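You operate a simulated robot arm through the tools that you are given. There is no shell and no other tool. Be economical: measure what you need, move in short steps, check, and stop when the job is done.

You are at the controls of a simulated two-armed robot. One attempt, no reset.

## Task
Wipe the barrier's dusty red plate with the black pad and restart the line.
Fine: pad back on its tray. Wipe before pulling the line stop out; then one press on reset, one on start, from outside the beam. The line stays running. What is to be rubbed or washed off counts as gone when no trace of it is left.

The check looks at the end state, three seconds after you hand in, the way a careful person would. Anything else that was tipped, shoved, dropped, spilled or broken makes it a failure.

## Robot
Two 7-joint arms with fingered hands on one trunk that stands fixed in place. Base frame: the origin is at the foot of the trunk, x ahead of it, y to its left, z up. Lengths are in cm, angles in rad, forces in N, time in s.
The left shoulder is at [7, 13.9, 113.3], the right one opposite. With the tool pointing down near the work surface each hand reaches from about 46 to 84 cm from the base axis, measured 20 degrees to its own side. Payload 3.9 kg a hand.
Tool frame (each hand has its own): the origin (TCP) lies between the finger pads and is the grasp point; the fingertips stand 2.9 cm ahead of it; z points along the fingers, y is the line along which they close. The gripper opens to 10 cm. The gripper's body begins 3.4 cm behind the TCP. The gripper is a hand of 5 fingers: y runs from the thumb to the fingers, the wrist lies at [-1.5, -10.5, -17.7] in the tool frame, and closing takes about 1.5 s.
Orientation is that of the tool frame in the base frame, as a unit quaternion [w, x, y, z]. With the fingers straight down and the wrist toward the robot, the tool's x, y and z point along [0, 1, 0], [1, 0, 0] and [0, 0, -1] of the base frame.

## Interface
- The arms move only by the tool arm_command. It takes "left_series", "right_series" or both (then of equal length, played together; a hand with none holds still); each is a list that holds one entry, the list of rows, each a list of 6 numbers: the shift along the base's x, y, z in units of 500 mm (1.0 is 500 mm), then the turn, a rotation vector about the base's x, y, z in units of 180 degrees (1.0 is 180 degrees). In form: [[[tx, ty, tz, wx, wy, wz], ...]]. A call has 1 to 8 rows; each row is the pose to reach, as a shift and turn from the pose commanded when the call began. "left_fingers" and "right_fingers" are, for a hand that has rows, the closure, from 0 (fully open) to 1 (shut), set as the call begins (left out, the last holds). A call with a number of a shift or a turn outside -1 to 1 is refused whole. Rows are played at 5 a second. More than 5 cm and 0.15 rad between two rows, or a gripper value outside its range, and nothing of the call is played. A pose out of reach is approached as far as the arm can. The call stops where the force on the tool passes 40 N (or 10 N more than at its start, if that is more) or the arm is blocked; 0.2 s more then pass. Each finger travels about 15.3 cm/s and halts on what it meets, pressing with about 23 N; the grip force reading is that of the motor and also rises with nothing between the fingers. The clock runs only during rows and for 0.2 s after the last one: add rows that repeat a pose to give the fingers time. The reply holds the time, the measured pose of the TCP, the force on the tool along the base axes, the opening and the grip force, in the units named above and with some noise, with the torque about the TCP (base axes, N m) and any sound that the robot's microphone picked up.
- Cameras (640 x 400 px; columns grow to the right, rows downward): "scene" is now at [13.95, -0.09, 147.52]; the picture's right is [-0.10, -1.00, 0.00], its down [-0.39, 0.04, -0.92] and it looks along [0.92, -0.09, -0.39] (base axes); focal length 214 px, centre (320, 200). "left" rides on the left gripper at [-6.6, -8.6, -12.1] in its tool frame; the picture's right is [-0.76, -0.31, 0.58], its down [0.59, -0.70, 0.40] and it looks along [0.28, 0.64, 0.71] (tool axes); focal length 247 px, centre (320, 200). "right" rides on the right gripper at [6.6, -8.6, -12.1] in its tool frame; the picture's right is [-0.76, 0.31, -0.58], its down [-0.59, -0.70, 0.40] and it looks along [-0.28, 0.64, 0.71] (tool axes); focal length 247 px, centre (320, 200). There is no depth. A picture from a camera that has moved, and an enlarged one, comes with that camera's place and axes in the base frame and with its lens. The place of the scene camera against the robot may be out by one fixed shift of up to 1.2 cm in any direction.
- grab_frame(camera): a new picture of that camera. No time passes.
- move_column(by): slides the trunk up (or, below 0, down) by that many cm; the arms and the scene camera ride with it, the base frame stays. It gives what a move gives, with no picture.
- preshape(shape, hand): the hand has 5 fingers and takes this shape, open, in about a second: jaw (thumb against the fingers, like two jaws); tri (thumb and two fingers); tip (a fingertip pinch); poke (one finger out to press); point (the index stretched); flat (the hand flat); cup (the hand cupped); fist (a fist). The gripper value then closes the fingers along that shape, each until it touches; the sizes above hold for jaw. It gives what a move gives, with no picture.
- pan_tilt(pan, tilt): turns the head with the scene camera to pan (to the left, within 1.501 rad either way) and tilt (down, from -0.506 to 1.204), counted from straight ahead of the robot. It gives what a move gives.
- close_up(camera, box): a new picture of the part [left, top, right, bottom] of that camera's present view, enlarged. No time passes.
- hand_in(): hands the job in; it is judged then, once.

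Go step by step. Nothing tells you positions but the pictures and the camera data: compare them with the known pose of the tool, close in by small moves and look again before you grip or let go. The budget is 120 turns and 86 pictures, counting those below and the enlarged ones. Unless the task says otherwise, let go and move clear before handing in.

The tools are called after "Request:" as name(argument=value, ...) on one line, values as JSON. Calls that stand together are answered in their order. arm_command: Moves the arms, as the interface text tells. Its arguments: {"type":"object","properties":{"left_series":{"type":"array","items":{"type":"array","items":{"type":"array","items":{"type":"number"}}}},"left_fingers":{"type":"number"},"right_series":{"type":"array","items":{"type":"array","items":{"type":"array","items":{"type":"number"}}}},"right_fingers":{"type":"number"}},"required":[]} The other tools are called the same way: move_column (by) slides the trunk up or down; preshape (shape, hand) gives the hand a shape; pan_tilt (pan, tilt) turns the head that bears the scene camera; grab_frame (camera) takes a picture; close_up (camera, box) takes an enlarged picture of a part of a camera's view; hand_in () hands the job in.

At the start:

```text
t: 0.0
left_position: [48.78, 13.02, 134.49]
left_ee_rot: [0.0, 0.769, 0.639, 0.0]
left_wrist_force: [0.2, 0.0, 0.7]
left_wrist_torque: [0.01, 0.02, 0.01]
left_grip_width: 9.99
left_grip_force: 0.2
left_shape: jaw
right_position: [40.68, -25.07, 144.7]
right_ee_rot: [0.001, 0.769, 0.639, 0.0]
right_wrist_force: [-0.6, 0.6, -0.2]
right_wrist_torque: [-0.02, 0.04, -0.01]
right_grip_width: 10.0
right_grip_force: 0.1
right_shape: jaw
trunk travel left (down, up): [-77.5, 6.5]
head pan, tilt: [-0.096, 0.401]
```

scene: 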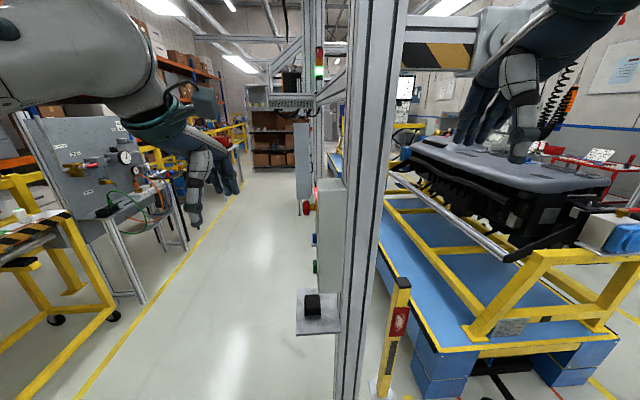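
right: 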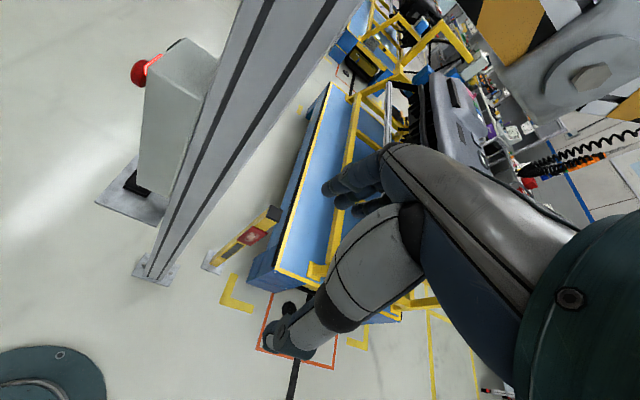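
left: 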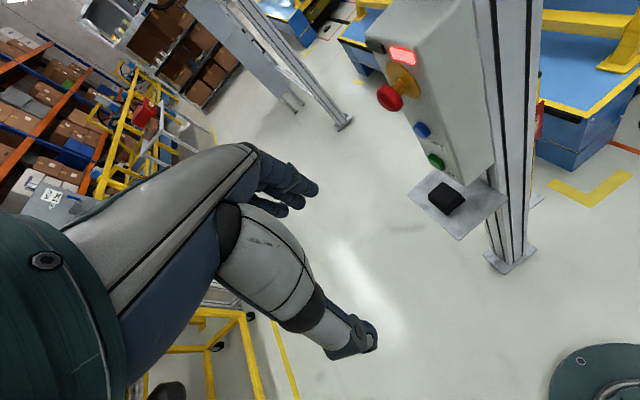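

I see a post with a control box (red stop, blue reset, green start), a tray with the black pad below it, and a yellow barrier post with a red plate to the right. I'll take enlarged views first.

Request:
close_up(camera="scene", box=[270, 170, 430, 400])

Request:
close_up(camera="left", box=[340, 0, 640, 280])

Request:
close_up(camera="right", box=[80, 20, 400, 320])

```text
1.74 times, centred on (350, 285) of scene
camera zoom: at [13.95, -0.09, 147.52], right [-0.1, -1.0, 0.0], down [-0.39, 0.04, -0.92], along [0.92, -0.09, -0.39], focal length 373 px, centre (268, 52)
```

zoom: 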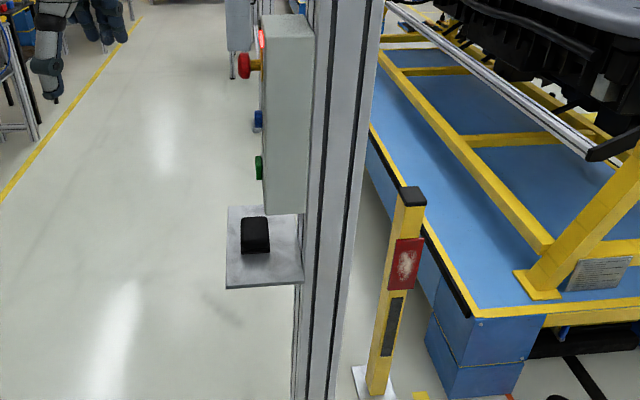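

```text
1.43 times, centred on (490, 140) of left
camera zoom: at [38.97, 8.29, 146.6], right [-0.44, -0.69, -0.58], down [-0.58, 0.71, -0.4], along [0.68, 0.16, -0.71], focal length 353 px, centre (77, 286)
```

zoom: 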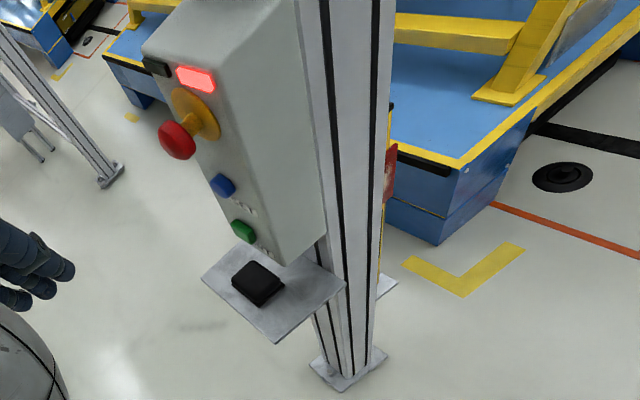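

```text
1.33 times, centred on (240, 170) of right
camera zoom: at [33.55, -16.94, 156.82], right [0.16, -0.8, 0.58], down [-0.8, -0.45, -0.4], along [0.58, -0.4, -0.71], focal length 329 px, centre (427, 240)
```

zoom: 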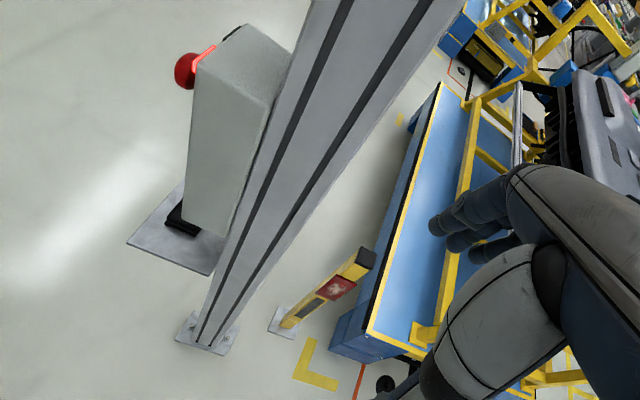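

The pad sits near (66.5, -3, 86.5) and the buttons near x=65 at z 124/114/105 on a face towards +y; the plate is near (76, -41, 62.5). I'll zoom harder to get shapes and facing directions.

Request:
close_up(camera="scene", box=[360, 260, 440, 400])

Request:
close_up(camera="left", box=[360, 10, 520, 110])

Request:
close_up(camera="left", box=[390, 110, 550, 220])

Request:
close_up(camera="right", box=[190, 190, 310, 280])

Request:
close_up(camera="scene", box=[285, 170, 365, 340])

```text
2.86 times, centred on (400, 330) of scene
camera zoom: at [13.95, -0.09, 147.52], right [-0.1, -1.0, 0.0], down [-0.39, 0.04, -0.92], along [0.92, -0.09, -0.39], focal length 613 px, centre (91, -171)
```

zoom: 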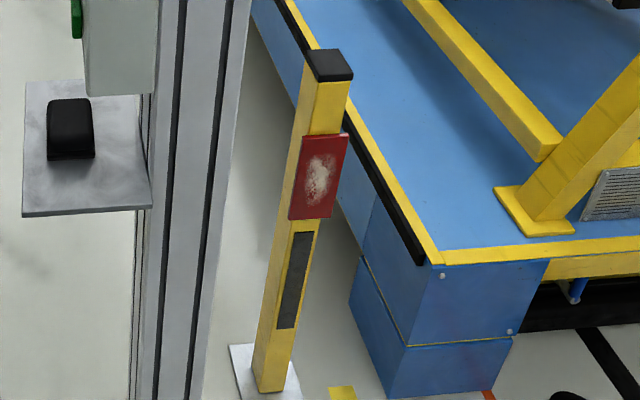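

```text
4.00 times, centred on (440, 60) of left
camera zoom: at [38.97, 8.29, 146.6], right [-0.44, -0.69, -0.58], down [-0.58, 0.71, -0.4], along [0.68, 0.16, -0.71], focal length 988 px, centre (-160, 760)
```

zoom: 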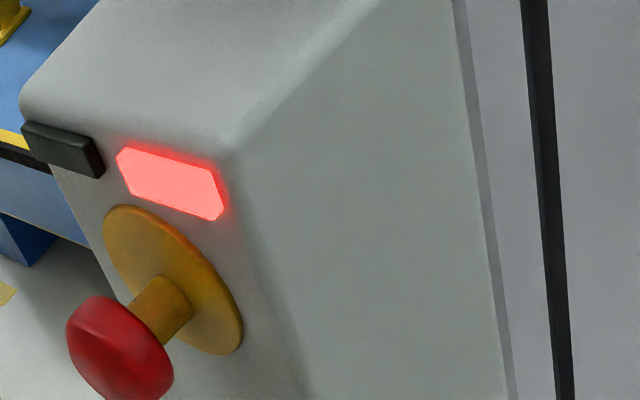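

```text
3.64 times, centred on (470, 165) of left
camera zoom: at [38.97, 8.29, 146.6], right [-0.44, -0.69, -0.58], down [-0.58, 0.71, -0.4], along [0.68, 0.16, -0.71], focal length 898 px, centre (-226, 327)
```

zoom: 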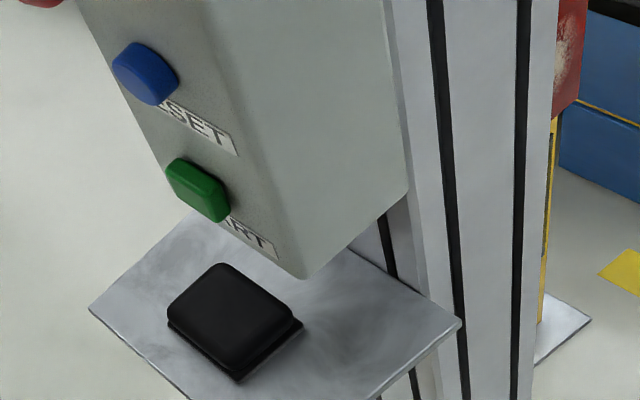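

```text
4.44 times, centred on (250, 235) of right
camera zoom: at [33.55, -16.94, 156.82], right [0.16, -0.8, 0.58], down [-0.8, -0.45, -0.4], along [0.58, -0.4, -0.71], focal length 1098 px, centre (631, 44)
```

zoom: 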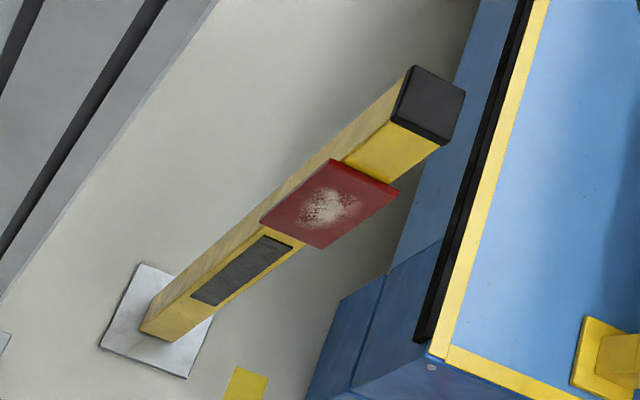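

```text
2.35 times, centred on (325, 255) of scene
camera zoom: at [13.95, -0.09, 147.52], right [-0.1, -1.0, 0.0], down [-0.39, 0.04, -0.92], along [0.92, -0.09, -0.39], focal length 505 px, centre (308, 71)
```

zoom: 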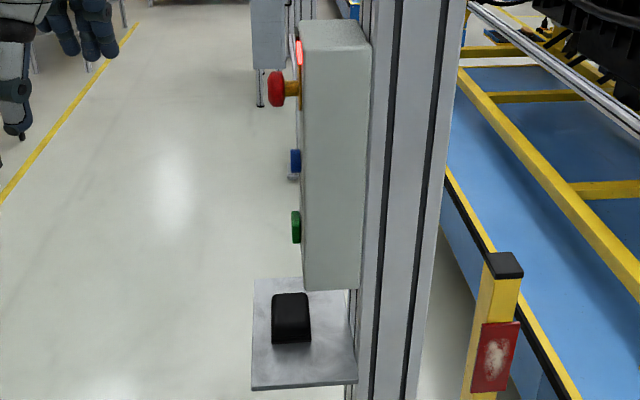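

The plate faces the robot (-x), about 7 wide and 18 tall; the pad lies partly under the box, so I'll reach it with the right hand from the robot's side, tilted 45° and closing across y. First I move the left arm aside and bring the right hand into that attitude in stages.

Request:
arm_command(left_series=[[[-0.02, 0.07, 0, 0, 0, 0], [-0.04, 0.14, 0, 0, 0, 0], [-0.06, 0.21, 0, 0, 0, 0], [-0.08, 0.28, 0, 0, 0, 0], [-0.08, 0.35, 0, 0, 0, 0], [-0.08, 0.35, 0, 0, 0, 0]]], right_series=[[[0.0, 0.0387, -0.0685, 0.0157, -0.0189, -0.0379], [0.0, 0.0774, -0.137, 0.0314, -0.0378, -0.0758], [0.0, 0.1161, -0.2055, 0.0471, -0.0567, -0.1137], [0.0, 0.1548, -0.274, 0.0628, -0.0756, -0.1516], [0.0, 0.1935, -0.3425, 0.0785, -0.0945, -0.1895], [0.0, 0.2322, -0.411, 0.0942, -0.1134, -0.2274]]])

```text
t: 1.4
left_position: [44.44, 30.34, 134.51]
left_ee_rot: [0.0, 0.769, 0.639, 0.0]
left_wrist_force: [-0.2, -0.5, -0.1]
left_wrist_torque: [-0.01, -0.03, 0.02]
left_grip_width: 9.98
left_grip_force: 0.1
left_shape: jaw
right_position: [54.37, -32.0, 130.94]
right_ee_rot: [0.001, 0.909, 0.366, 0.197]
right_wrist_force: [-0.1, 0.2, -0.6]
right_wrist_torque: [0.03, -0.05, 0.02]
right_grip_width: 10.01
right_grip_force: 0.1
right_shape: jaw
right hand out of reach, approached as far as the arm can: row 2, 3, 4, 5, 6
trunk travel left (down, up): [-77.5, 6.5]
head pan, tilt: [-0.096, 0.401]
```

The right arm could not hold that path close to the body, so I'll look where it sits before continuing with a further-out path.

Request:
grab_frame(camera="scene")

Request:
grab_frame(camera="right")

```text
74 pictures are left
camera scene: at [13.85, -0.16, 147.53], right [-0.1, -1.0, 0.0], down [-0.39, 0.04, -0.92], along [0.92, -0.09, -0.39], focal length 214 px, centre (320, 200)
```

scene: 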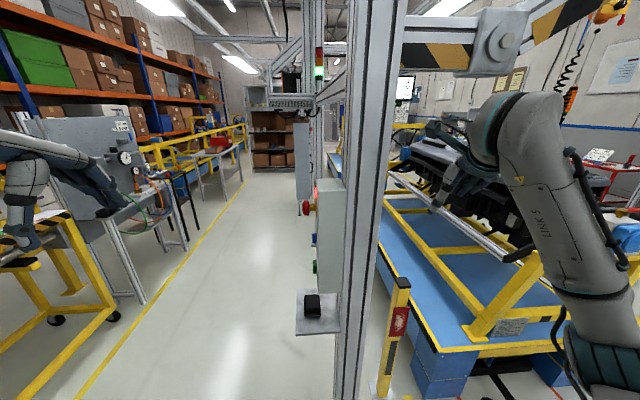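

```text
73 pictures are left
camera right: at [48.74, -23.02, 143.26], right [-0.5, -0.81, 0.31], down [-0.71, 0.18, -0.68], along [0.5, -0.56, -0.67], focal length 247 px, centre (320, 200)
```

right: 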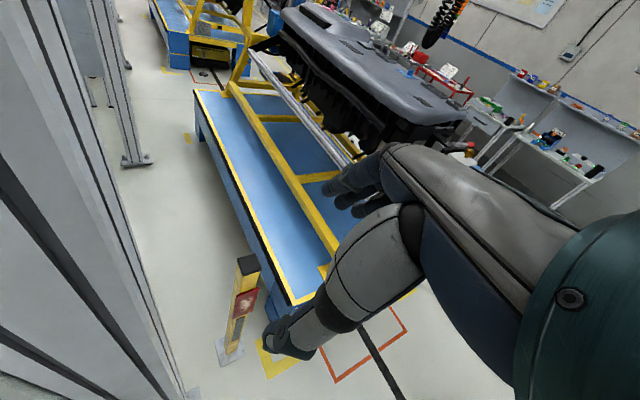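

The hand ended right of the post; the wrist-left attitude is awkward for this arm, so I'll switch to the wrist-right attitude. First a small test row shows which pose the commands count from.

Request:
arm_command(right_series=[[[-0.04, -0.04, -0.06, 0, 0, 0]]])

```text
t: 1.8
left_position: [44.52, 30.27, 134.5]
left_ee_rot: [0.0, 0.768, 0.64, 0.001]
left_wrist_force: [-0.3, 0.3, 0.7]
left_wrist_torque: [0.05, -0.01, 0.01]
left_grip_width: 9.96
left_grip_force: 0.1
left_shape: jaw
right_position: [53.01, -33.67, 129.65]
right_ee_rot: [0.003, 0.91, 0.366, 0.193]
right_wrist_force: [0.3, -0.7, 0.3]
right_wrist_torque: [0.0, 0.0, -0.01]
right_grip_width: 9.99
right_grip_force: 0.1
right_shape: jaw
right hand out of reach, approached as far as the arm can: row 1
trunk travel left (down, up): [-77.5, 6.5]
head pan, tilt: [-0.096, 0.401]
```

Request:
arm_command(right_series=[[[-0.02, 0.0, -0.033, -0.0126, 0.013, 0.0362], [-0.04, 0.0, -0.066, -0.0253, 0.026, 0.0724], [-0.06, 0.0, -0.1, -0.0379, 0.039, 0.1086], [-0.08, 0.0, -0.133, -0.0506, 0.052, 0.1448], [-0.1, 0.0, -0.166, -0.0632, 0.065, 0.181], [-0.12, 0.0, -0.2, -0.0759, 0.078, 0.2172], [-0.14, 0.0, -0.23, -0.0885, 0.091, 0.2534]]])

```text
t: 3.4
left_position: [44.44, 30.4, 134.5]
left_ee_rot: [0.001, 0.769, 0.64, 0.0]
left_wrist_force: [-0.2, 0.2, 0.1]
left_wrist_torque: [0.01, -0.02, 0.02]
left_grip_width: 9.97
left_grip_force: 0.1
left_shape: jaw
right_position: [45.89, -33.28, 118.29]
right_ee_rot: [-0.003, 0.706, 0.708, 0.002]
right_wrist_force: [0.3, -1.1, 0.4]
right_wrist_torque: [0.02, -0.03, 0.0]
right_grip_width: 9.99
right_grip_force: 0.1
right_shape: jaw
right hand out of reach, approached as far as the arm can: row 1, 2, 3, 4, 5
trunk travel left (down, up): [-77.5, 6.5]
head pan, tilt: [-0.096, 0.401]
```

Request:
arm_command(right_series=[[[0.01, 0.045, -0.04, -0.0163, -0.0163, 0.0393], [0.02, 0.09, -0.08, -0.0326, -0.0326, 0.0786], [0.03, 0.135, -0.12, -0.0489, -0.0489, 0.118], [0.04, 0.18, -0.16, -0.0651, -0.0651, 0.1573], [0.05, 0.225, -0.2, -0.0814, -0.0814, 0.1966], [0.06, 0.27, -0.24, -0.0977, -0.0977, 0.2359]]])

```text
t: 4.8
left_position: [44.67, 30.38, 134.43]
left_ee_rot: [0.0, 0.769, 0.639, 0.0]
left_wrist_force: [-1.0, 0.9, 0.2]
left_wrist_torque: [-0.02, 0.0, 0.01]
left_grip_width: 9.98
left_grip_force: 0.0
left_shape: jaw
right_position: [48.99, -19.71, 106.34]
right_ee_rot: [0.208, 0.388, 0.898, 0.0]
right_wrist_force: [0.1, -0.7, 0.0]
right_wrist_torque: [0.01, -0.02, 0.0]
right_grip_width: 10.01
right_grip_force: 0.1
right_shape: jaw
trunk travel left (down, up): [-77.5, 6.5]
head pan, tilt: [-0.096, 0.401]
```

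Reachable this way. Continuing to the pre-grasp pose.

Request:
arm_command(right_series=[[[0.01, 0.05, -0.027, -0.0163, -0.0163, 0.0393], [0.02, 0.1, -0.054, -0.0326, -0.0326, 0.0786], [0.03, 0.15, -0.081, -0.0489, -0.0489, 0.118], [0.04, 0.2, -0.108, -0.0651, -0.0651, 0.1573], [0.05, 0.25, -0.135, -0.0814, -0.0814, 0.1966], [0.06, 0.31, -0.16, -0.0977, -0.0977, 0.2359]]])

Request:
grab_frame(camera="scene")

Request:
grab_frame(camera="right")

```text
t: 6.2
left_position: [44.67, 30.54, 134.32]
left_ee_rot: [0.001, 0.769, 0.64, -0.001]
left_wrist_force: [-0.2, 0.5, 0.1]
left_wrist_torque: [0.0, 0.04, -0.03]
left_grip_width: 9.98
left_grip_force: 0.0
left_shape: jaw
right_position: [51.9, -4.04, 98.3]
right_ee_rot: [0.38, -0.002, 0.925, -0.002]
right_wrist_force: [-0.1, -0.4, -1.0]
right_wrist_torque: [-0.01, -0.02, 0.0]
right_grip_width: 9.98
right_grip_force: 0.2
right_shape: jaw
trunk travel left (down, up): [-77.5, 6.5]
head pan, tilt: [-0.096, 0.401]
```

```text
72 pictures are left
camera scene: at [14.06, 0.03, 147.51], right [-0.1, -1.0, 0.0], down [-0.39, 0.04, -0.92], along [0.92, -0.09, -0.39], focal length 214 px, centre (320, 200)
```

scene: 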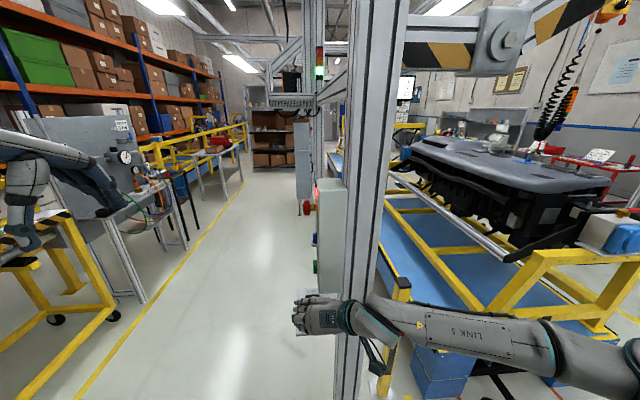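

```text
71 pictures are left
camera right: at [38.91, -12.64, 102.4], right [0.13, 0.31, 0.94], down [0.7, -0.7, 0.13], along [0.7, 0.64, -0.31], focal length 247 px, centre (320, 200)
```

right: 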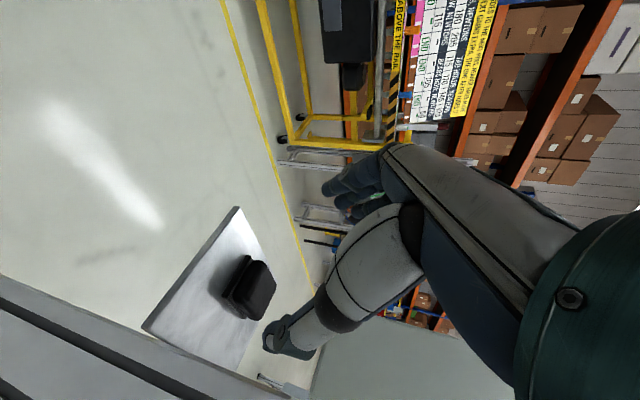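

The hand is at the pre-grasp pose and its camera sees the pad. I'll enlarge to get the pad's edges and thickness.

Request:
close_up(camera="right", box=[140, 200, 300, 370])

Request:
close_up(camera="scene", box=[280, 270, 400, 360])

Request:
close_up(camera="left", box=[380, 60, 640, 280])

```text
2.35 times, centred on (220, 285) of right
camera zoom: at [38.91, -12.64, 102.4], right [0.13, 0.31, 0.94], down [0.7, -0.7, 0.13], along [0.7, 0.64, -0.31], focal length 581 px, centre (555, 0)
```

zoom: 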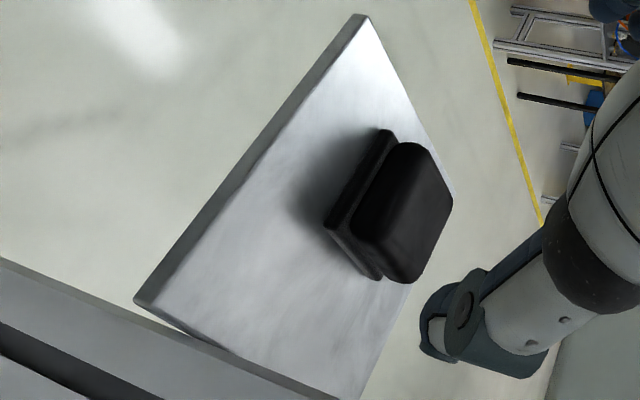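

```text
4.44 times, centred on (340, 315) of scene
camera zoom: at [14.06, 0.03, 147.51], right [-0.1, -1.0, 0.0], down [-0.39, 0.04, -0.92], along [0.92, -0.09, -0.39], focal length 953 px, centre (231, -311)
```

zoom: 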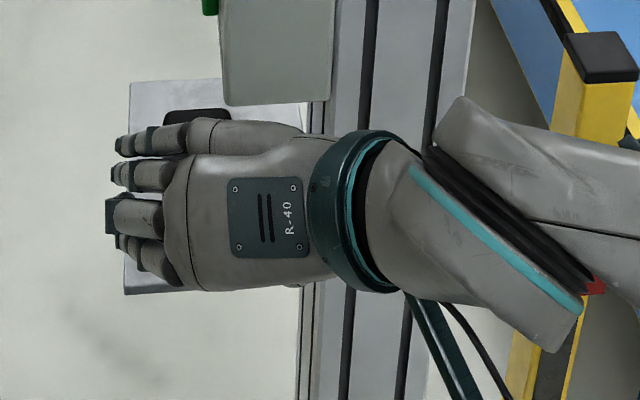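

```text
1.82 times, centred on (510, 170) of left
camera zoom: at [35.0, 25.7, 146.51], right [-0.44, -0.69, -0.58], down [-0.58, 0.71, -0.4], along [0.68, 0.16, -0.71], focal length 449 px, centre (-26, 254)
```

zoom: 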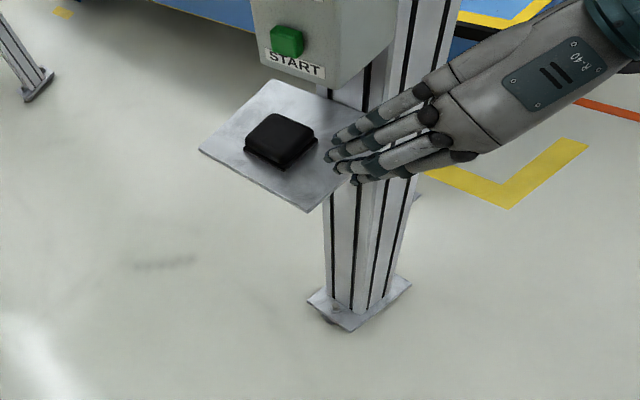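

The pad's base spans roughly x 63.6–70.5, y -6.2…-0.8 on a tray at z≈85.5; box bottom is at z≈101. The full jaw is bulky here, so I'll try the three-finger shape and look at the hand.

Request:
preshape(hand="right", shape="tri")

Request:
close_up(camera="left", box=[440, 70, 640, 230])

Request:
grab_frame(camera="right")

```text
t: 7.1
left_position: [44.6, 30.44, 134.53]
left_ee_rot: [0.0, 0.769, 0.639, 0.0]
left_wrist_force: [0.4, 0.1, -0.3]
left_wrist_torque: [-0.02, 0.0, -0.02]
left_grip_width: 9.94
left_grip_force: 0.1
left_shape: jaw
right_position: [51.87, -4.24, 98.47]
right_ee_rot: [0.379, -0.001, 0.925, -0.001]
right_wrist_force: [-0.3, 0.1, 0.0]
right_wrist_torque: [-0.02, -0.02, 0.04]
right_grip_width: 9.97
right_grip_force: 0.1
right_shape: tri
trunk travel left (down, up): [-77.5, 6.5]
head pan, tilt: [-0.096, 0.401]
```

```text
2.50 times, centred on (540, 150) of left
camera zoom: at [34.89, 25.57, 146.56], right [-0.44, -0.69, -0.58], down [-0.58, 0.71, -0.4], along [0.68, 0.16, -0.71], focal length 617 px, centre (-230, 325)
```

zoom: 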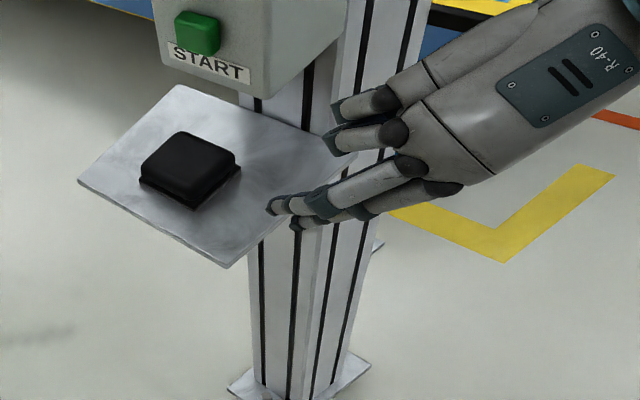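

```text
66 pictures are left
camera right: at [38.82, -12.75, 102.45], right [0.13, 0.31, 0.94], down [0.7, -0.7, 0.13], along [0.7, 0.64, -0.31], focal length 247 px, centre (320, 200)
```

right: 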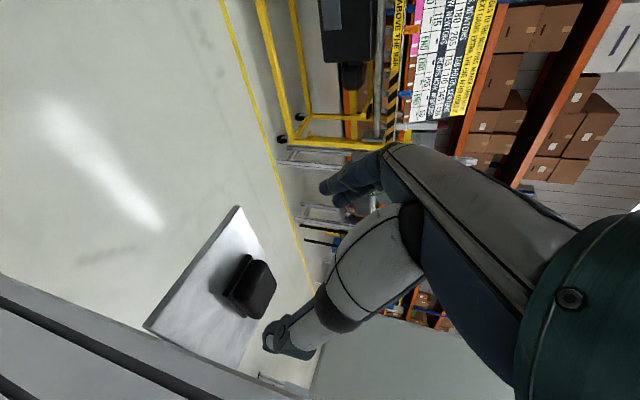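

Request:
preshape(hand="right", shape="tip")

Request:
close_up(camera="left", box=[440, 70, 640, 230])

Request:
grab_frame(camera="right")

```text
t: 8.0
left_position: [44.64, 30.32, 134.49]
left_ee_rot: [0.001, 0.769, 0.64, 0.0]
left_wrist_force: [0.0, 0.2, -0.1]
left_wrist_torque: [-0.01, 0.01, 0.02]
left_grip_width: 9.98
left_grip_force: 0.0
left_shape: jaw
right_position: [51.93, -4.25, 98.41]
right_ee_rot: [0.379, -0.001, 0.925, -0.001]
right_wrist_force: [0.0, -0.8, -0.6]
right_wrist_torque: [0.02, 0.01, 0.01]
right_grip_width: 10.02
right_grip_force: 0.1
right_shape: tip
trunk travel left (down, up): [-77.5, 6.5]
head pan, tilt: [-0.096, 0.401]
```

```text
2.50 times, centred on (540, 150) of left
camera zoom: at [34.89, 25.57, 146.56], right [-0.44, -0.69, -0.58], down [-0.58, 0.71, -0.4], along [0.68, 0.16, -0.71], focal length 617 px, centre (-230, 325)
```

zoom: 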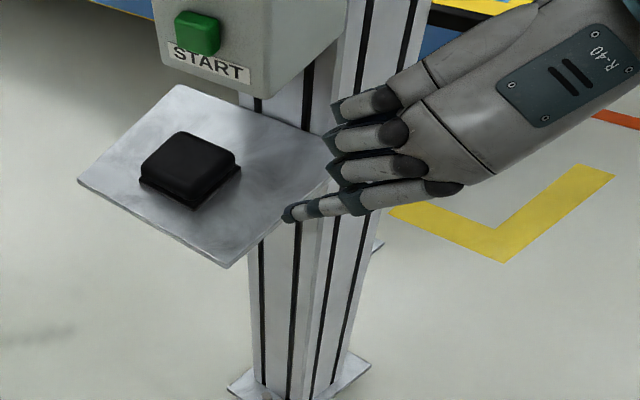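

```text
64 pictures are left
camera right: at [38.82, -12.76, 102.45], right [0.13, 0.31, 0.94], down [0.7, -0.7, 0.13], along [0.7, 0.64, -0.31], focal length 247 px, centre (320, 200)
```

right: 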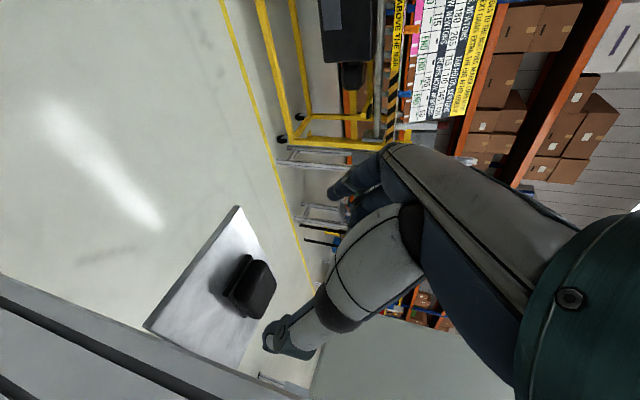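

The fingertip pinch keeps the index lowest and suits the flat pad. I'll lower the pitch to ~35° and move to 12 cm short of the grasp, then check.

Request:
arm_command(right_series=[[[0.03, 0.005, -0.02, 0, -0.02, 0], [0.06, 0.01, -0.04, 0, -0.04, 0], [0.085, 0.015, -0.064, 0, -0.0556, 0], [0.085, 0.015, -0.064, 0, -0.0556, 0]]])

Request:
grab_frame(camera="right")

Request:
close_up(camera="left", box=[440, 50, 640, 210])

```text
t: 9.0
left_position: [44.67, 30.4, 134.5]
left_ee_rot: [-0.001, 0.769, 0.639, 0.0]
left_wrist_force: [0.4, -0.1, -0.7]
left_wrist_torque: [-0.02, 0.02, -0.04]
left_grip_width: 9.99
left_grip_force: 0.1
left_shape: jaw
right_position: [56.21, -3.46, 95.21]
right_ee_rot: [0.459, -0.001, 0.888, -0.002]
right_wrist_force: [-0.4, 0.0, -0.5]
right_wrist_torque: [0.01, 0.03, 0.0]
right_grip_width: 9.99
right_grip_force: 0.1
right_shape: tip
trunk travel left (down, up): [-77.5, 6.5]
head pan, tilt: [-0.096, 0.401]
```

```text
63 pictures are left
camera right: at [42.6, -11.98, 96.93], right [-0.03, 0.31, 0.95], down [0.67, -0.7, 0.25], along [0.75, 0.64, -0.18], focal length 247 px, centre (320, 200)
```

right: 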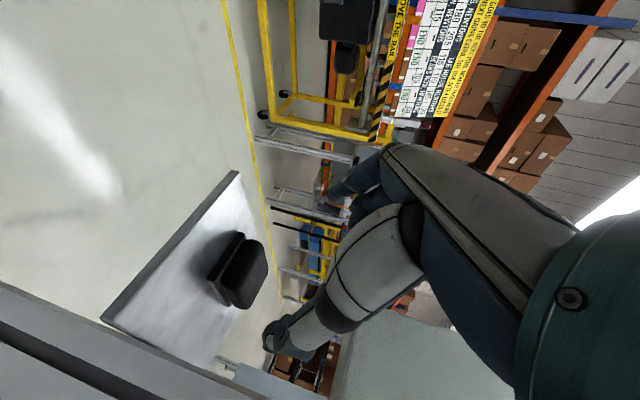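

```text
2.50 times, centred on (540, 130) of left
camera zoom: at [34.86, 25.58, 146.57], right [-0.44, -0.69, -0.58], down [-0.58, 0.71, -0.4], along [0.68, 0.16, -0.71], focal length 617 px, centre (-230, 375)
```

zoom: 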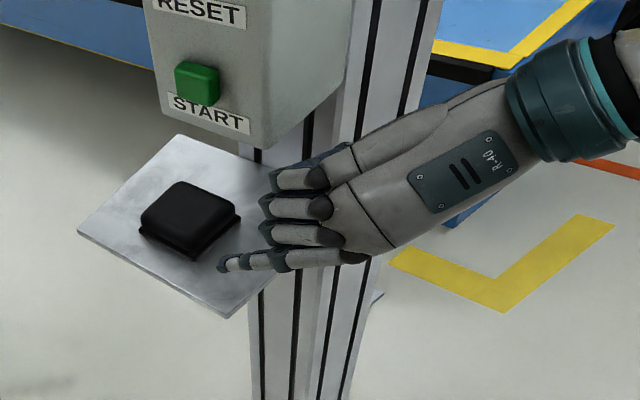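

Request:
arm_command(right_series=[[[0.06, -0.002, -0.042, 0, 0, 0], [0.12, -0.004, -0.084, 0, 0, 0], [0.17, -0.006, -0.12, 0, 0, 0], [0.17, -0.006, -0.12, 0, 0, 0]]])

Request:
grab_frame(camera="right")

Request:
close_up(camera="left", box=[440, 50, 600, 180])

```text
t: 10.0
left_position: [45.09, 30.31, 134.26]
left_ee_rot: [-0.002, 0.769, 0.639, -0.002]
left_wrist_force: [0.4, 0.9, 0.0]
left_wrist_torque: [-0.01, 0.03, 0.02]
left_grip_width: 9.97
left_grip_force: 0.1
left_shape: jaw
right_position: [64.98, -4.03, 88.72]
right_ee_rot: [0.457, 0.0, 0.89, -0.002]
right_wrist_force: [4.0, 0.6, -9.5]
right_wrist_torque: [0.24, -0.13, 0.08]
right_grip_width: 10.02
right_grip_force: 0.0
right_shape: tip
trunk travel left (down, up): [-77.5, 6.5]
head pan, tilt: [-0.096, 0.401]
```

```text
61 pictures are left
camera right: at [51.42, -12.42, 90.56], right [-0.03, 0.31, 0.95], down [0.67, -0.7, 0.25], along [0.75, 0.64, -0.19], focal length 247 px, centre (320, 200)
```

right: 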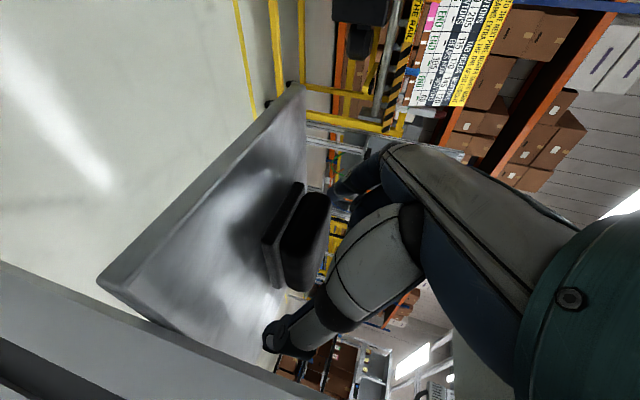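

```text
3.08 times, centred on (520, 115) of left
camera zoom: at [35.4, 25.54, 146.4], right [-0.44, -0.69, -0.58], down [-0.59, 0.71, -0.4], along [0.68, 0.16, -0.72], focal length 760 px, centre (-295, 462)
```

zoom: 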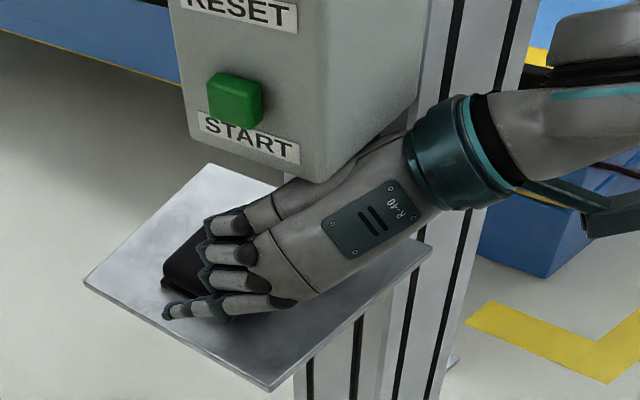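

Something presses down about 10 N: the palm's top edge is touching the box's underside. I back off a little, lower the pitch to 25° and come in lower.

Request:
arm_command(right_series=[[[-0.05, 0, 0.0, 0, 0, 0], [-0.06, 0.002, -0.006, 0, -0.028, 0], [-0.06, 0.004, -0.014, 0, -0.06, 0], [-0.06, 0.004, -0.022, 0, -0.06, 0]]])

```text
t: 11.0
left_position: [44.57, 30.46, 134.45]
left_ee_rot: [-0.001, 0.769, 0.639, 0.0]
left_wrist_force: [-0.3, -0.3, 0.2]
left_wrist_torque: [-0.01, 0.02, -0.01]
left_grip_width: 9.96
left_grip_force: 0.1
left_shape: jaw
right_position: [61.88, -3.55, 88.1]
right_ee_rot: [0.541, 0.0, 0.841, 0.0]
right_wrist_force: [0.2, -0.5, 0.3]
right_wrist_torque: [-0.02, -0.01, -0.02]
right_grip_width: 9.98
right_grip_force: 0.0
right_shape: tip
trunk travel left (down, up): [-77.5, 6.5]
head pan, tilt: [-0.096, 0.401]
```

Request:
arm_command(right_series=[[[0.03, 0, 0.0, 0, 0, 0], [0.055, 0, 0, 0, 0, 0], [0.08, 0, 0, 0, 0, 0], [0.08, 0, 0, 0, 0, 0]]])

Request:
grab_frame(camera="right")

Request:
close_up(camera="left", box=[440, 50, 600, 180])

```text
t: 12.0
left_position: [44.56, 30.32, 134.5]
left_ee_rot: [0.0, 0.769, 0.639, 0.0]
left_wrist_force: [-0.3, -0.2, 0.4]
left_wrist_torque: [0.01, 0.01, -0.01]
left_grip_width: 9.95
left_grip_force: 0.1
left_shape: jaw
right_position: [65.52, -3.53, 88.12]
right_ee_rot: [0.54, -0.001, 0.842, -0.002]
right_wrist_force: [0.1, -0.8, -0.4]
right_wrist_torque: [0.02, 0.01, 0.0]
right_grip_width: 9.99
right_grip_force: 0.0
right_shape: tip
trunk travel left (down, up): [-77.5, 6.5]
head pan, tilt: [-0.096, 0.401]
```

```text
59 pictures are left
camera right: at [51.87, -12.08, 87.26], right [-0.21, 0.31, 0.93], down [0.61, -0.7, 0.37], along [0.77, 0.64, -0.04], focal length 247 px, centre (320, 200)
```

right: 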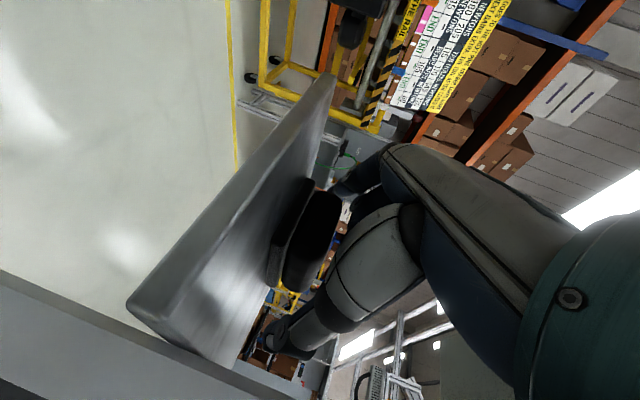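

```text
3.08 times, centred on (520, 115) of left
camera zoom: at [34.88, 25.57, 146.57], right [-0.44, -0.69, -0.58], down [-0.58, 0.71, -0.4], along [0.68, 0.16, -0.71], focal length 760 px, centre (-295, 462)
```

zoom: 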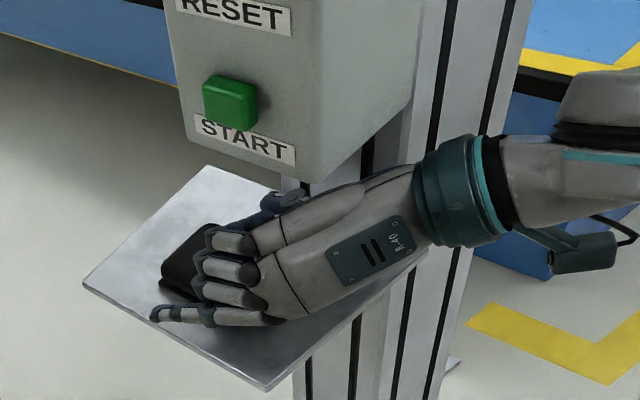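

No contact now and both fingertips straddle the pad. I lower by 0.4 cm and close.

Request:
arm_command(right_series=[[[0.01, 0, -0.008, 0, 0, 0], [0.01, 0, -0.008, 0, 0, 0]]])

Request:
arm_command(right_series=[[[0, 0, 0, 0, 0, 0], [0, 0, 0, 0, 0, 0], [0, 0, 0, 0, 0, 0], [0, 0, 0, 0, 0, 0], [0, 0, 0, 0, 0, 0], [0, 0, 0, 0, 0, 0], [0, 0, 0, 0, 0, 0], [0, 0, 0, 0, 0, 0]]], right_fingers=1)

Request:
grab_frame(camera="right")

Request:
close_up(camera="left", box=[440, 50, 600, 180])

```text
t: 12.6
left_position: [44.6, 30.39, 134.48]
left_ee_rot: [0.0, 0.769, 0.64, 0.0]
left_wrist_force: [0.5, -0.3, -0.5]
left_wrist_torque: [0.0, 0.01, 0.0]
left_grip_width: 9.97
left_grip_force: 0.0
left_shape: jaw
right_position: [66.03, -3.47, 87.63]
right_ee_rot: [0.54, -0.001, 0.842, -0.002]
right_wrist_force: [-0.4, 0.0, -0.6]
right_wrist_torque: [0.0, 0.02, -0.02]
right_grip_width: 9.99
right_grip_force: 0.1
right_shape: tip
trunk travel left (down, up): [-77.5, 6.5]
head pan, tilt: [-0.096, 0.401]
```

```text
t: 14.4
left_position: [44.59, 30.44, 134.47]
left_ee_rot: [0.001, 0.769, 0.64, 0.0]
left_wrist_force: [-0.8, 0.1, 0.3]
left_wrist_torque: [0.02, 0.0, 0.02]
left_grip_width: 9.95
left_grip_force: 0.1
left_shape: jaw
right_position: [66.0, -3.64, 87.72]
right_ee_rot: [0.541, -0.002, 0.841, -0.001]
right_wrist_force: [0.0, -0.2, 0.4]
right_wrist_torque: [0.01, -0.01, 0.02]
right_grip_width: 4.98
right_grip_force: 23.1
right_shape: tip
trunk travel left (down, up): [-77.5, 6.5]
head pan, tilt: [-0.096, 0.401]
```

```text
57 pictures are left
camera right: at [52.38, -12.06, 86.83], right [-0.21, 0.31, 0.93], down [0.61, -0.7, 0.37], along [0.77, 0.64, -0.04], focal length 247 px, centre (320, 200)
```

right: 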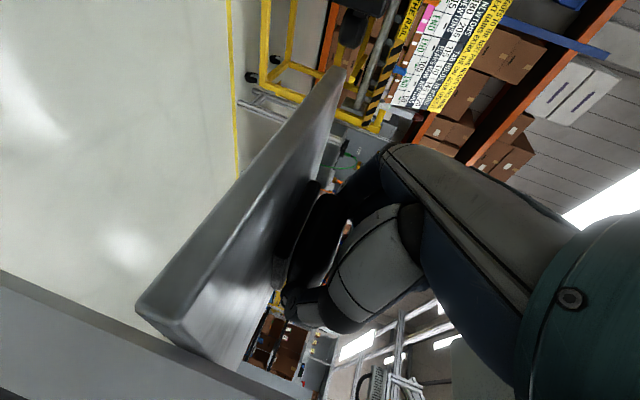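

```text
3.08 times, centred on (520, 115) of left
camera zoom: at [34.89, 25.57, 146.56], right [-0.44, -0.69, -0.58], down [-0.58, 0.71, -0.4], along [0.68, 0.16, -0.71], focal length 760 px, centre (-295, 462)
```

zoom: 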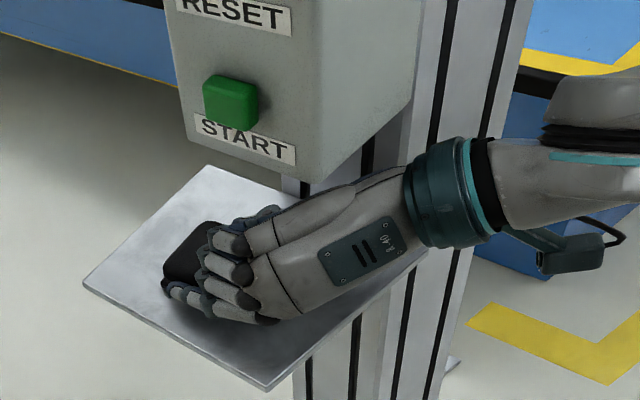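

Gripped at 4.98 cm width with 23 N. I lift by 2 cm and draw back a little to see whether the pad comes along, remembering TCP (66.0, -3.6, 87.7) at pitch 24.5° for its return.

Request:
arm_command(right_series=[[[0, 0, 0.02, 0, 0, 0], [-0.02, 0, 0.035, 0, 0, 0], [-0.08, 0, 0.04, 0, 0, 0], [-0.16, 0, 0.045, 0, 0, 0], [-0.25, 0, 0.05, 0, 0, 0], [-0.25, 0, 0.05, 0, 0, 0]]])

Request:
grab_frame(camera="right")

Request:
close_up(camera="left", box=[440, 50, 640, 210])

```text
t: 15.8
left_position: [44.79, 30.46, 134.55]
left_ee_rot: [0.0, 0.769, 0.639, -0.001]
left_wrist_force: [-0.2, 0.8, 0.8]
left_wrist_torque: [0.03, 0.0, 0.0]
left_grip_width: 10.02
left_grip_force: 0.1
left_shape: jaw
right_position: [53.6, -3.57, 90.29]
right_ee_rot: [0.54, -0.001, 0.842, -0.002]
right_wrist_force: [-0.2, 0.3, 0.0]
right_wrist_torque: [0.03, 0.02, 0.01]
right_grip_width: 4.95
right_grip_force: 22.9
right_shape: tip
trunk travel left (down, up): [-77.5, 6.5]
head pan, tilt: [-0.096, 0.401]
```

```text
55 pictures are left
camera right: at [39.94, -12.09, 89.52], right [-0.21, 0.31, 0.93], down [0.61, -0.7, 0.37], along [0.77, 0.64, -0.04], focal length 247 px, centre (320, 200)
```

right: 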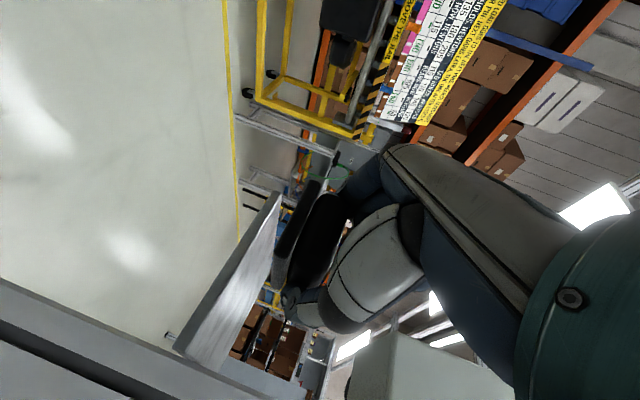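

```text
2.50 times, centred on (540, 130) of left
camera zoom: at [35.0, 25.6, 146.53], right [-0.44, -0.69, -0.58], down [-0.58, 0.71, -0.4], along [0.68, 0.16, -0.71], focal length 617 px, centre (-230, 375)
```

zoom: 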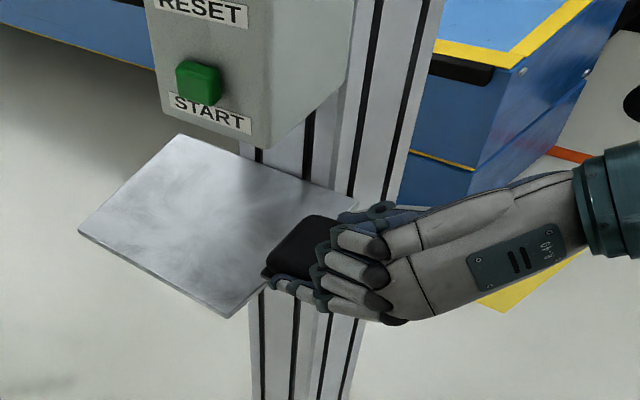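

The pad is held firmly. Now I carry it to the right, in front of the posts, then lower the trunk.

Request:
arm_command(right_series=[[[-0.03, -0.085, 0.0, 0, 0, 0], [-0.06, -0.17, 0, 0, 0, 0], [-0.07, -0.255, 0, 0, 0, 0], [-0.07, -0.34, 0, 0, 0, 0], [-0.07, -0.425, 0, 0, 0, 0], [-0.07, -0.51, 0, 0, 0, 0], [-0.07, -0.595, 0, 0, 0, 0], [-0.07, -0.66, 0, 0, 0, 0]]])

Request:
grab_frame(camera="scene")

```text
t: 17.6
left_position: [44.48, 30.39, 134.52]
left_ee_rot: [0.0, 0.769, 0.64, 0.0]
left_wrist_force: [0.1, -0.3, -0.3]
left_wrist_torque: [-0.03, -0.03, 0.02]
left_grip_width: 10.0
left_grip_force: 0.1
left_shape: jaw
right_position: [49.97, -36.55, 90.1]
right_ee_rot: [0.54, 0.0, 0.842, 0.0]
right_wrist_force: [-0.2, 0.0, 0.9]
right_wrist_torque: [-0.04, 0.0, -0.01]
right_grip_width: 4.93
right_grip_force: 22.4
right_shape: tip
right hand out of reach, approached as far as the arm can: row 4
trunk travel left (down, up): [-77.5, 6.5]
head pan, tilt: [-0.096, 0.401]
```

```text
53 pictures are left
camera scene: at [13.92, -0.13, 147.52], right [-0.1, -1.0, 0.0], down [-0.39, 0.04, -0.92], along [0.92, -0.09, -0.39], focal length 214 px, centre (320, 200)
```

scene: 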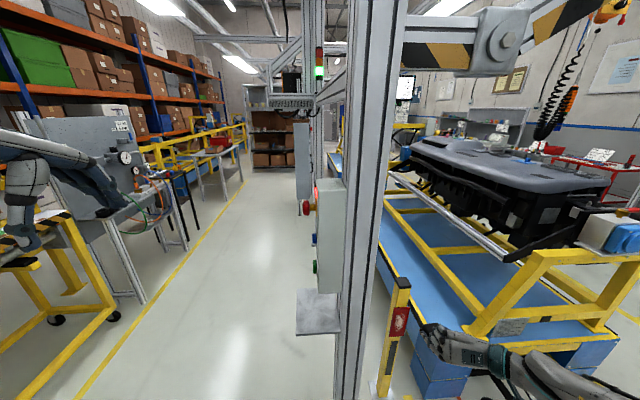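

Request:
pan_tilt(pan=-0.7, tilt=0.8)

Request:
grab_frame(camera="scene")

```text
t: 18.6
left_position: [44.61, 30.41, 134.53]
left_ee_rot: [-0.001, 0.769, 0.64, 0.0]
left_wrist_force: [0.3, 0.0, -0.2]
left_wrist_torque: [-0.01, 0.01, 0.01]
left_grip_width: 9.97
left_grip_force: 0.1
left_shape: jaw
right_position: [50.11, -36.57, 90.13]
right_ee_rot: [0.54, -0.001, 0.842, -0.002]
right_wrist_force: [0.6, 0.0, -0.1]
right_wrist_torque: [0.02, -0.02, 0.0]
right_grip_width: 4.94
right_grip_force: 23.0
right_shape: tip
trunk travel left (down, up): [-77.5, 6.5]
head pan, tilt: [-0.7, 0.799]
```

```text
52 pictures are left
camera scene: at [10.91, -4.41, 144.04], right [-0.64, -0.77, 0.0], down [-0.55, 0.46, -0.7], along [0.53, -0.45, -0.72], focal length 214 px, centre (320, 200)
```

scene: 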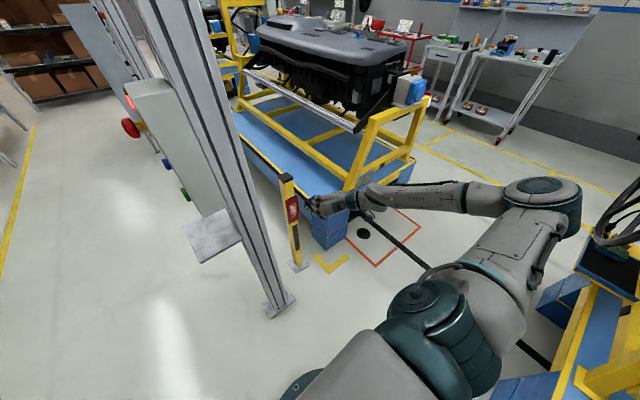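

A second trolley stands to the right near the elbow, so I'll first turn the hand into the wiping attitude up here, then see how the elbow lies.

Request:
arm_command(right_series=[[[0.01, 0, 0, 0.0163, -0.0393, -0.0163], [0.02, 0, 0, 0.0326, -0.0786, -0.0326], [0.03, 0, 0, 0.0489, -0.118, -0.0489], [0.04, 0, 0, 0.0652, -0.1573, -0.0652], [0.05, 0, 0, 0.0815, -0.1966, -0.0815], [0.06, 0, 0, 0.0978, -0.2359, -0.0978]]])

Request:
arm_command(right_series=[[[0.01, 0, 0, 0.0163, -0.0393, -0.0163], [0.02, 0, 0, 0.0326, -0.0786, -0.0326], [0.03, 0, 0, 0.0489, -0.118, -0.0489], [0.04, 0, 0, 0.0652, -0.1573, -0.0652], [0.05, 0, 0, 0.0815, -0.1966, -0.0815], [0.06, 0, 0, 0.0978, -0.2359, -0.0978]]])

Request:
grab_frame(camera="scene")

```text
t: 20.0
left_position: [44.69, 30.4, 134.41]
left_ee_rot: [0.0, 0.769, 0.64, -0.001]
left_wrist_force: [0.6, 0.6, -0.2]
left_wrist_torque: [0.01, 0.05, -0.01]
left_grip_width: 9.99
left_grip_force: 0.0
left_shape: jaw
right_position: [53.14, -36.61, 90.19]
right_ee_rot: [0.794, 0.206, 0.57, 0.042]
right_wrist_force: [-0.2, 0.5, -1.0]
right_wrist_torque: [-0.02, 0.02, -0.01]
right_grip_width: 4.9
right_grip_force: 23.1
right_shape: tip
trunk travel left (down, up): [-77.5, 6.5]
head pan, tilt: [-0.7, 0.799]
```

```text
t: 21.4
left_position: [44.66, 30.38, 134.33]
left_ee_rot: [0.0, 0.769, 0.639, -0.001]
left_wrist_force: [0.1, 0.9, 0.5]
left_wrist_torque: [-0.03, 0.02, 0.0]
left_grip_width: 9.95
left_grip_force: 0.0
left_shape: jaw
right_position: [56.15, -36.48, 90.01]
right_ee_rot: [0.903, 0.374, 0.197, 0.08]
right_wrist_force: [0.7, -0.4, 0.4]
right_wrist_torque: [0.02, -0.01, -0.01]
right_grip_width: 4.89
right_grip_force: 23.6
right_shape: tip
trunk travel left (down, up): [-77.5, 6.5]
head pan, tilt: [-0.7, 0.799]
```

```text
51 pictures are left
camera scene: at [11.0, -4.32, 144.03], right [-0.64, -0.76, 0.0], down [-0.55, 0.46, -0.7], along [0.53, -0.45, -0.72], focal length 214 px, centre (320, 200)
```

scene: 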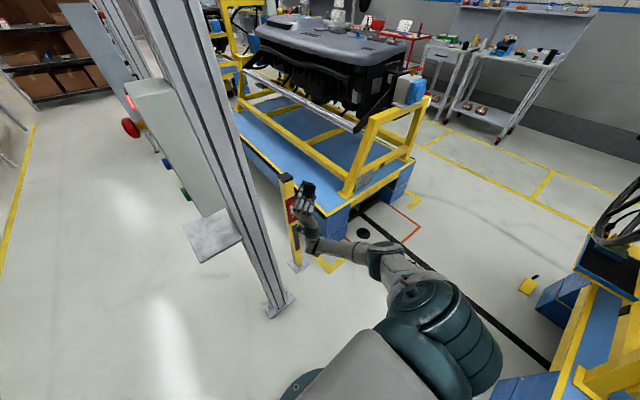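

The arm now hangs in front with the pad's felt side facing the plate, clear of the trolley. Lowering the trunk by 30 brings the pad to plate height.

Request:
move_column(by=-30)

Request:
pan_tilt(pan=-0.5, tilt=0.6)

Request:
grab_frame(camera="scene")

Request:
grab_frame(camera="right")

```text
t: 24.4
left_position: [44.63, 30.42, 104.43]
left_ee_rot: [0.0, 0.769, 0.64, 0.0]
left_wrist_force: [-0.3, 0.1, 0.3]
left_wrist_torque: [0.0, -0.03, 0.01]
left_grip_width: 9.96
left_grip_force: 0.2
left_shape: jaw
right_position: [56.01, -36.49, 60.11]
right_ee_rot: [0.903, 0.373, 0.197, 0.08]
right_wrist_force: [0.1, 0.1, -0.3]
right_wrist_torque: [0.0, 0.03, 0.02]
right_grip_width: 4.9
right_grip_force: 22.7
right_shape: tip
trunk travel left (down, up): [-47.5, 36.5]
head pan, tilt: [-0.7, 0.799]
```

```text
t: 25.1
left_position: [44.52, 30.42, 104.54]
left_ee_rot: [0.0, 0.769, 0.639, 0.001]
left_wrist_force: [1.0, -0.5, -0.4]
left_wrist_torque: [0.01, 0.0, -0.01]
left_grip_width: 9.99
left_grip_force: 0.1
left_shape: jaw
right_position: [56.02, -36.51, 60.07]
right_ee_rot: [0.903, 0.374, 0.198, 0.08]
right_wrist_force: [-0.1, -0.4, -0.9]
right_wrist_torque: [0.01, -0.03, 0.01]
right_grip_width: 4.9
right_grip_force: 22.7
right_shape: tip
trunk travel left (down, up): [-47.5, 36.5]
head pan, tilt: [-0.499, 0.6]
```

```text
50 pictures are left
camera scene: at [12.49, -3.45, 115.71], right [-0.48, -0.88, 0.0], down [-0.5, 0.27, -0.82], along [0.72, -0.4, -0.57], focal length 214 px, centre (320, 200)
```

scene: 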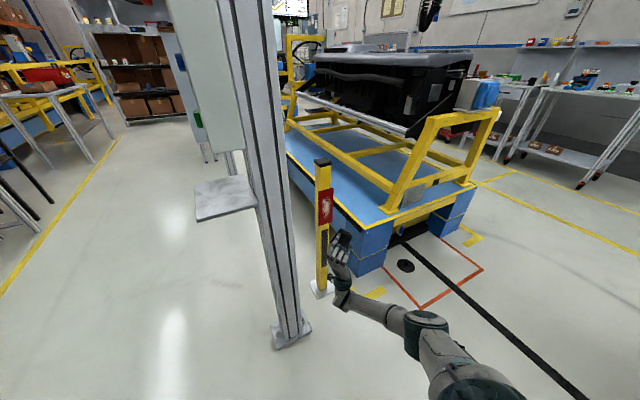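

```text
49 pictures are left
camera right: at [57.08, -32.87, 44.42], right [-0.93, 0.37, 0.07], down [-0.37, -0.93, -0.07], along [0.04, -0.09, 1.0], focal length 247 px, centre (320, 200)
```

right: 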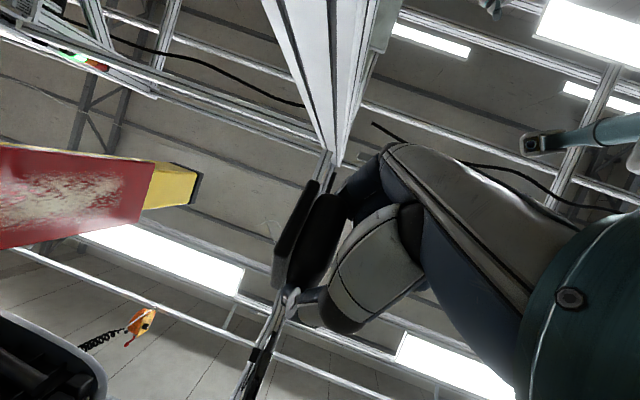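

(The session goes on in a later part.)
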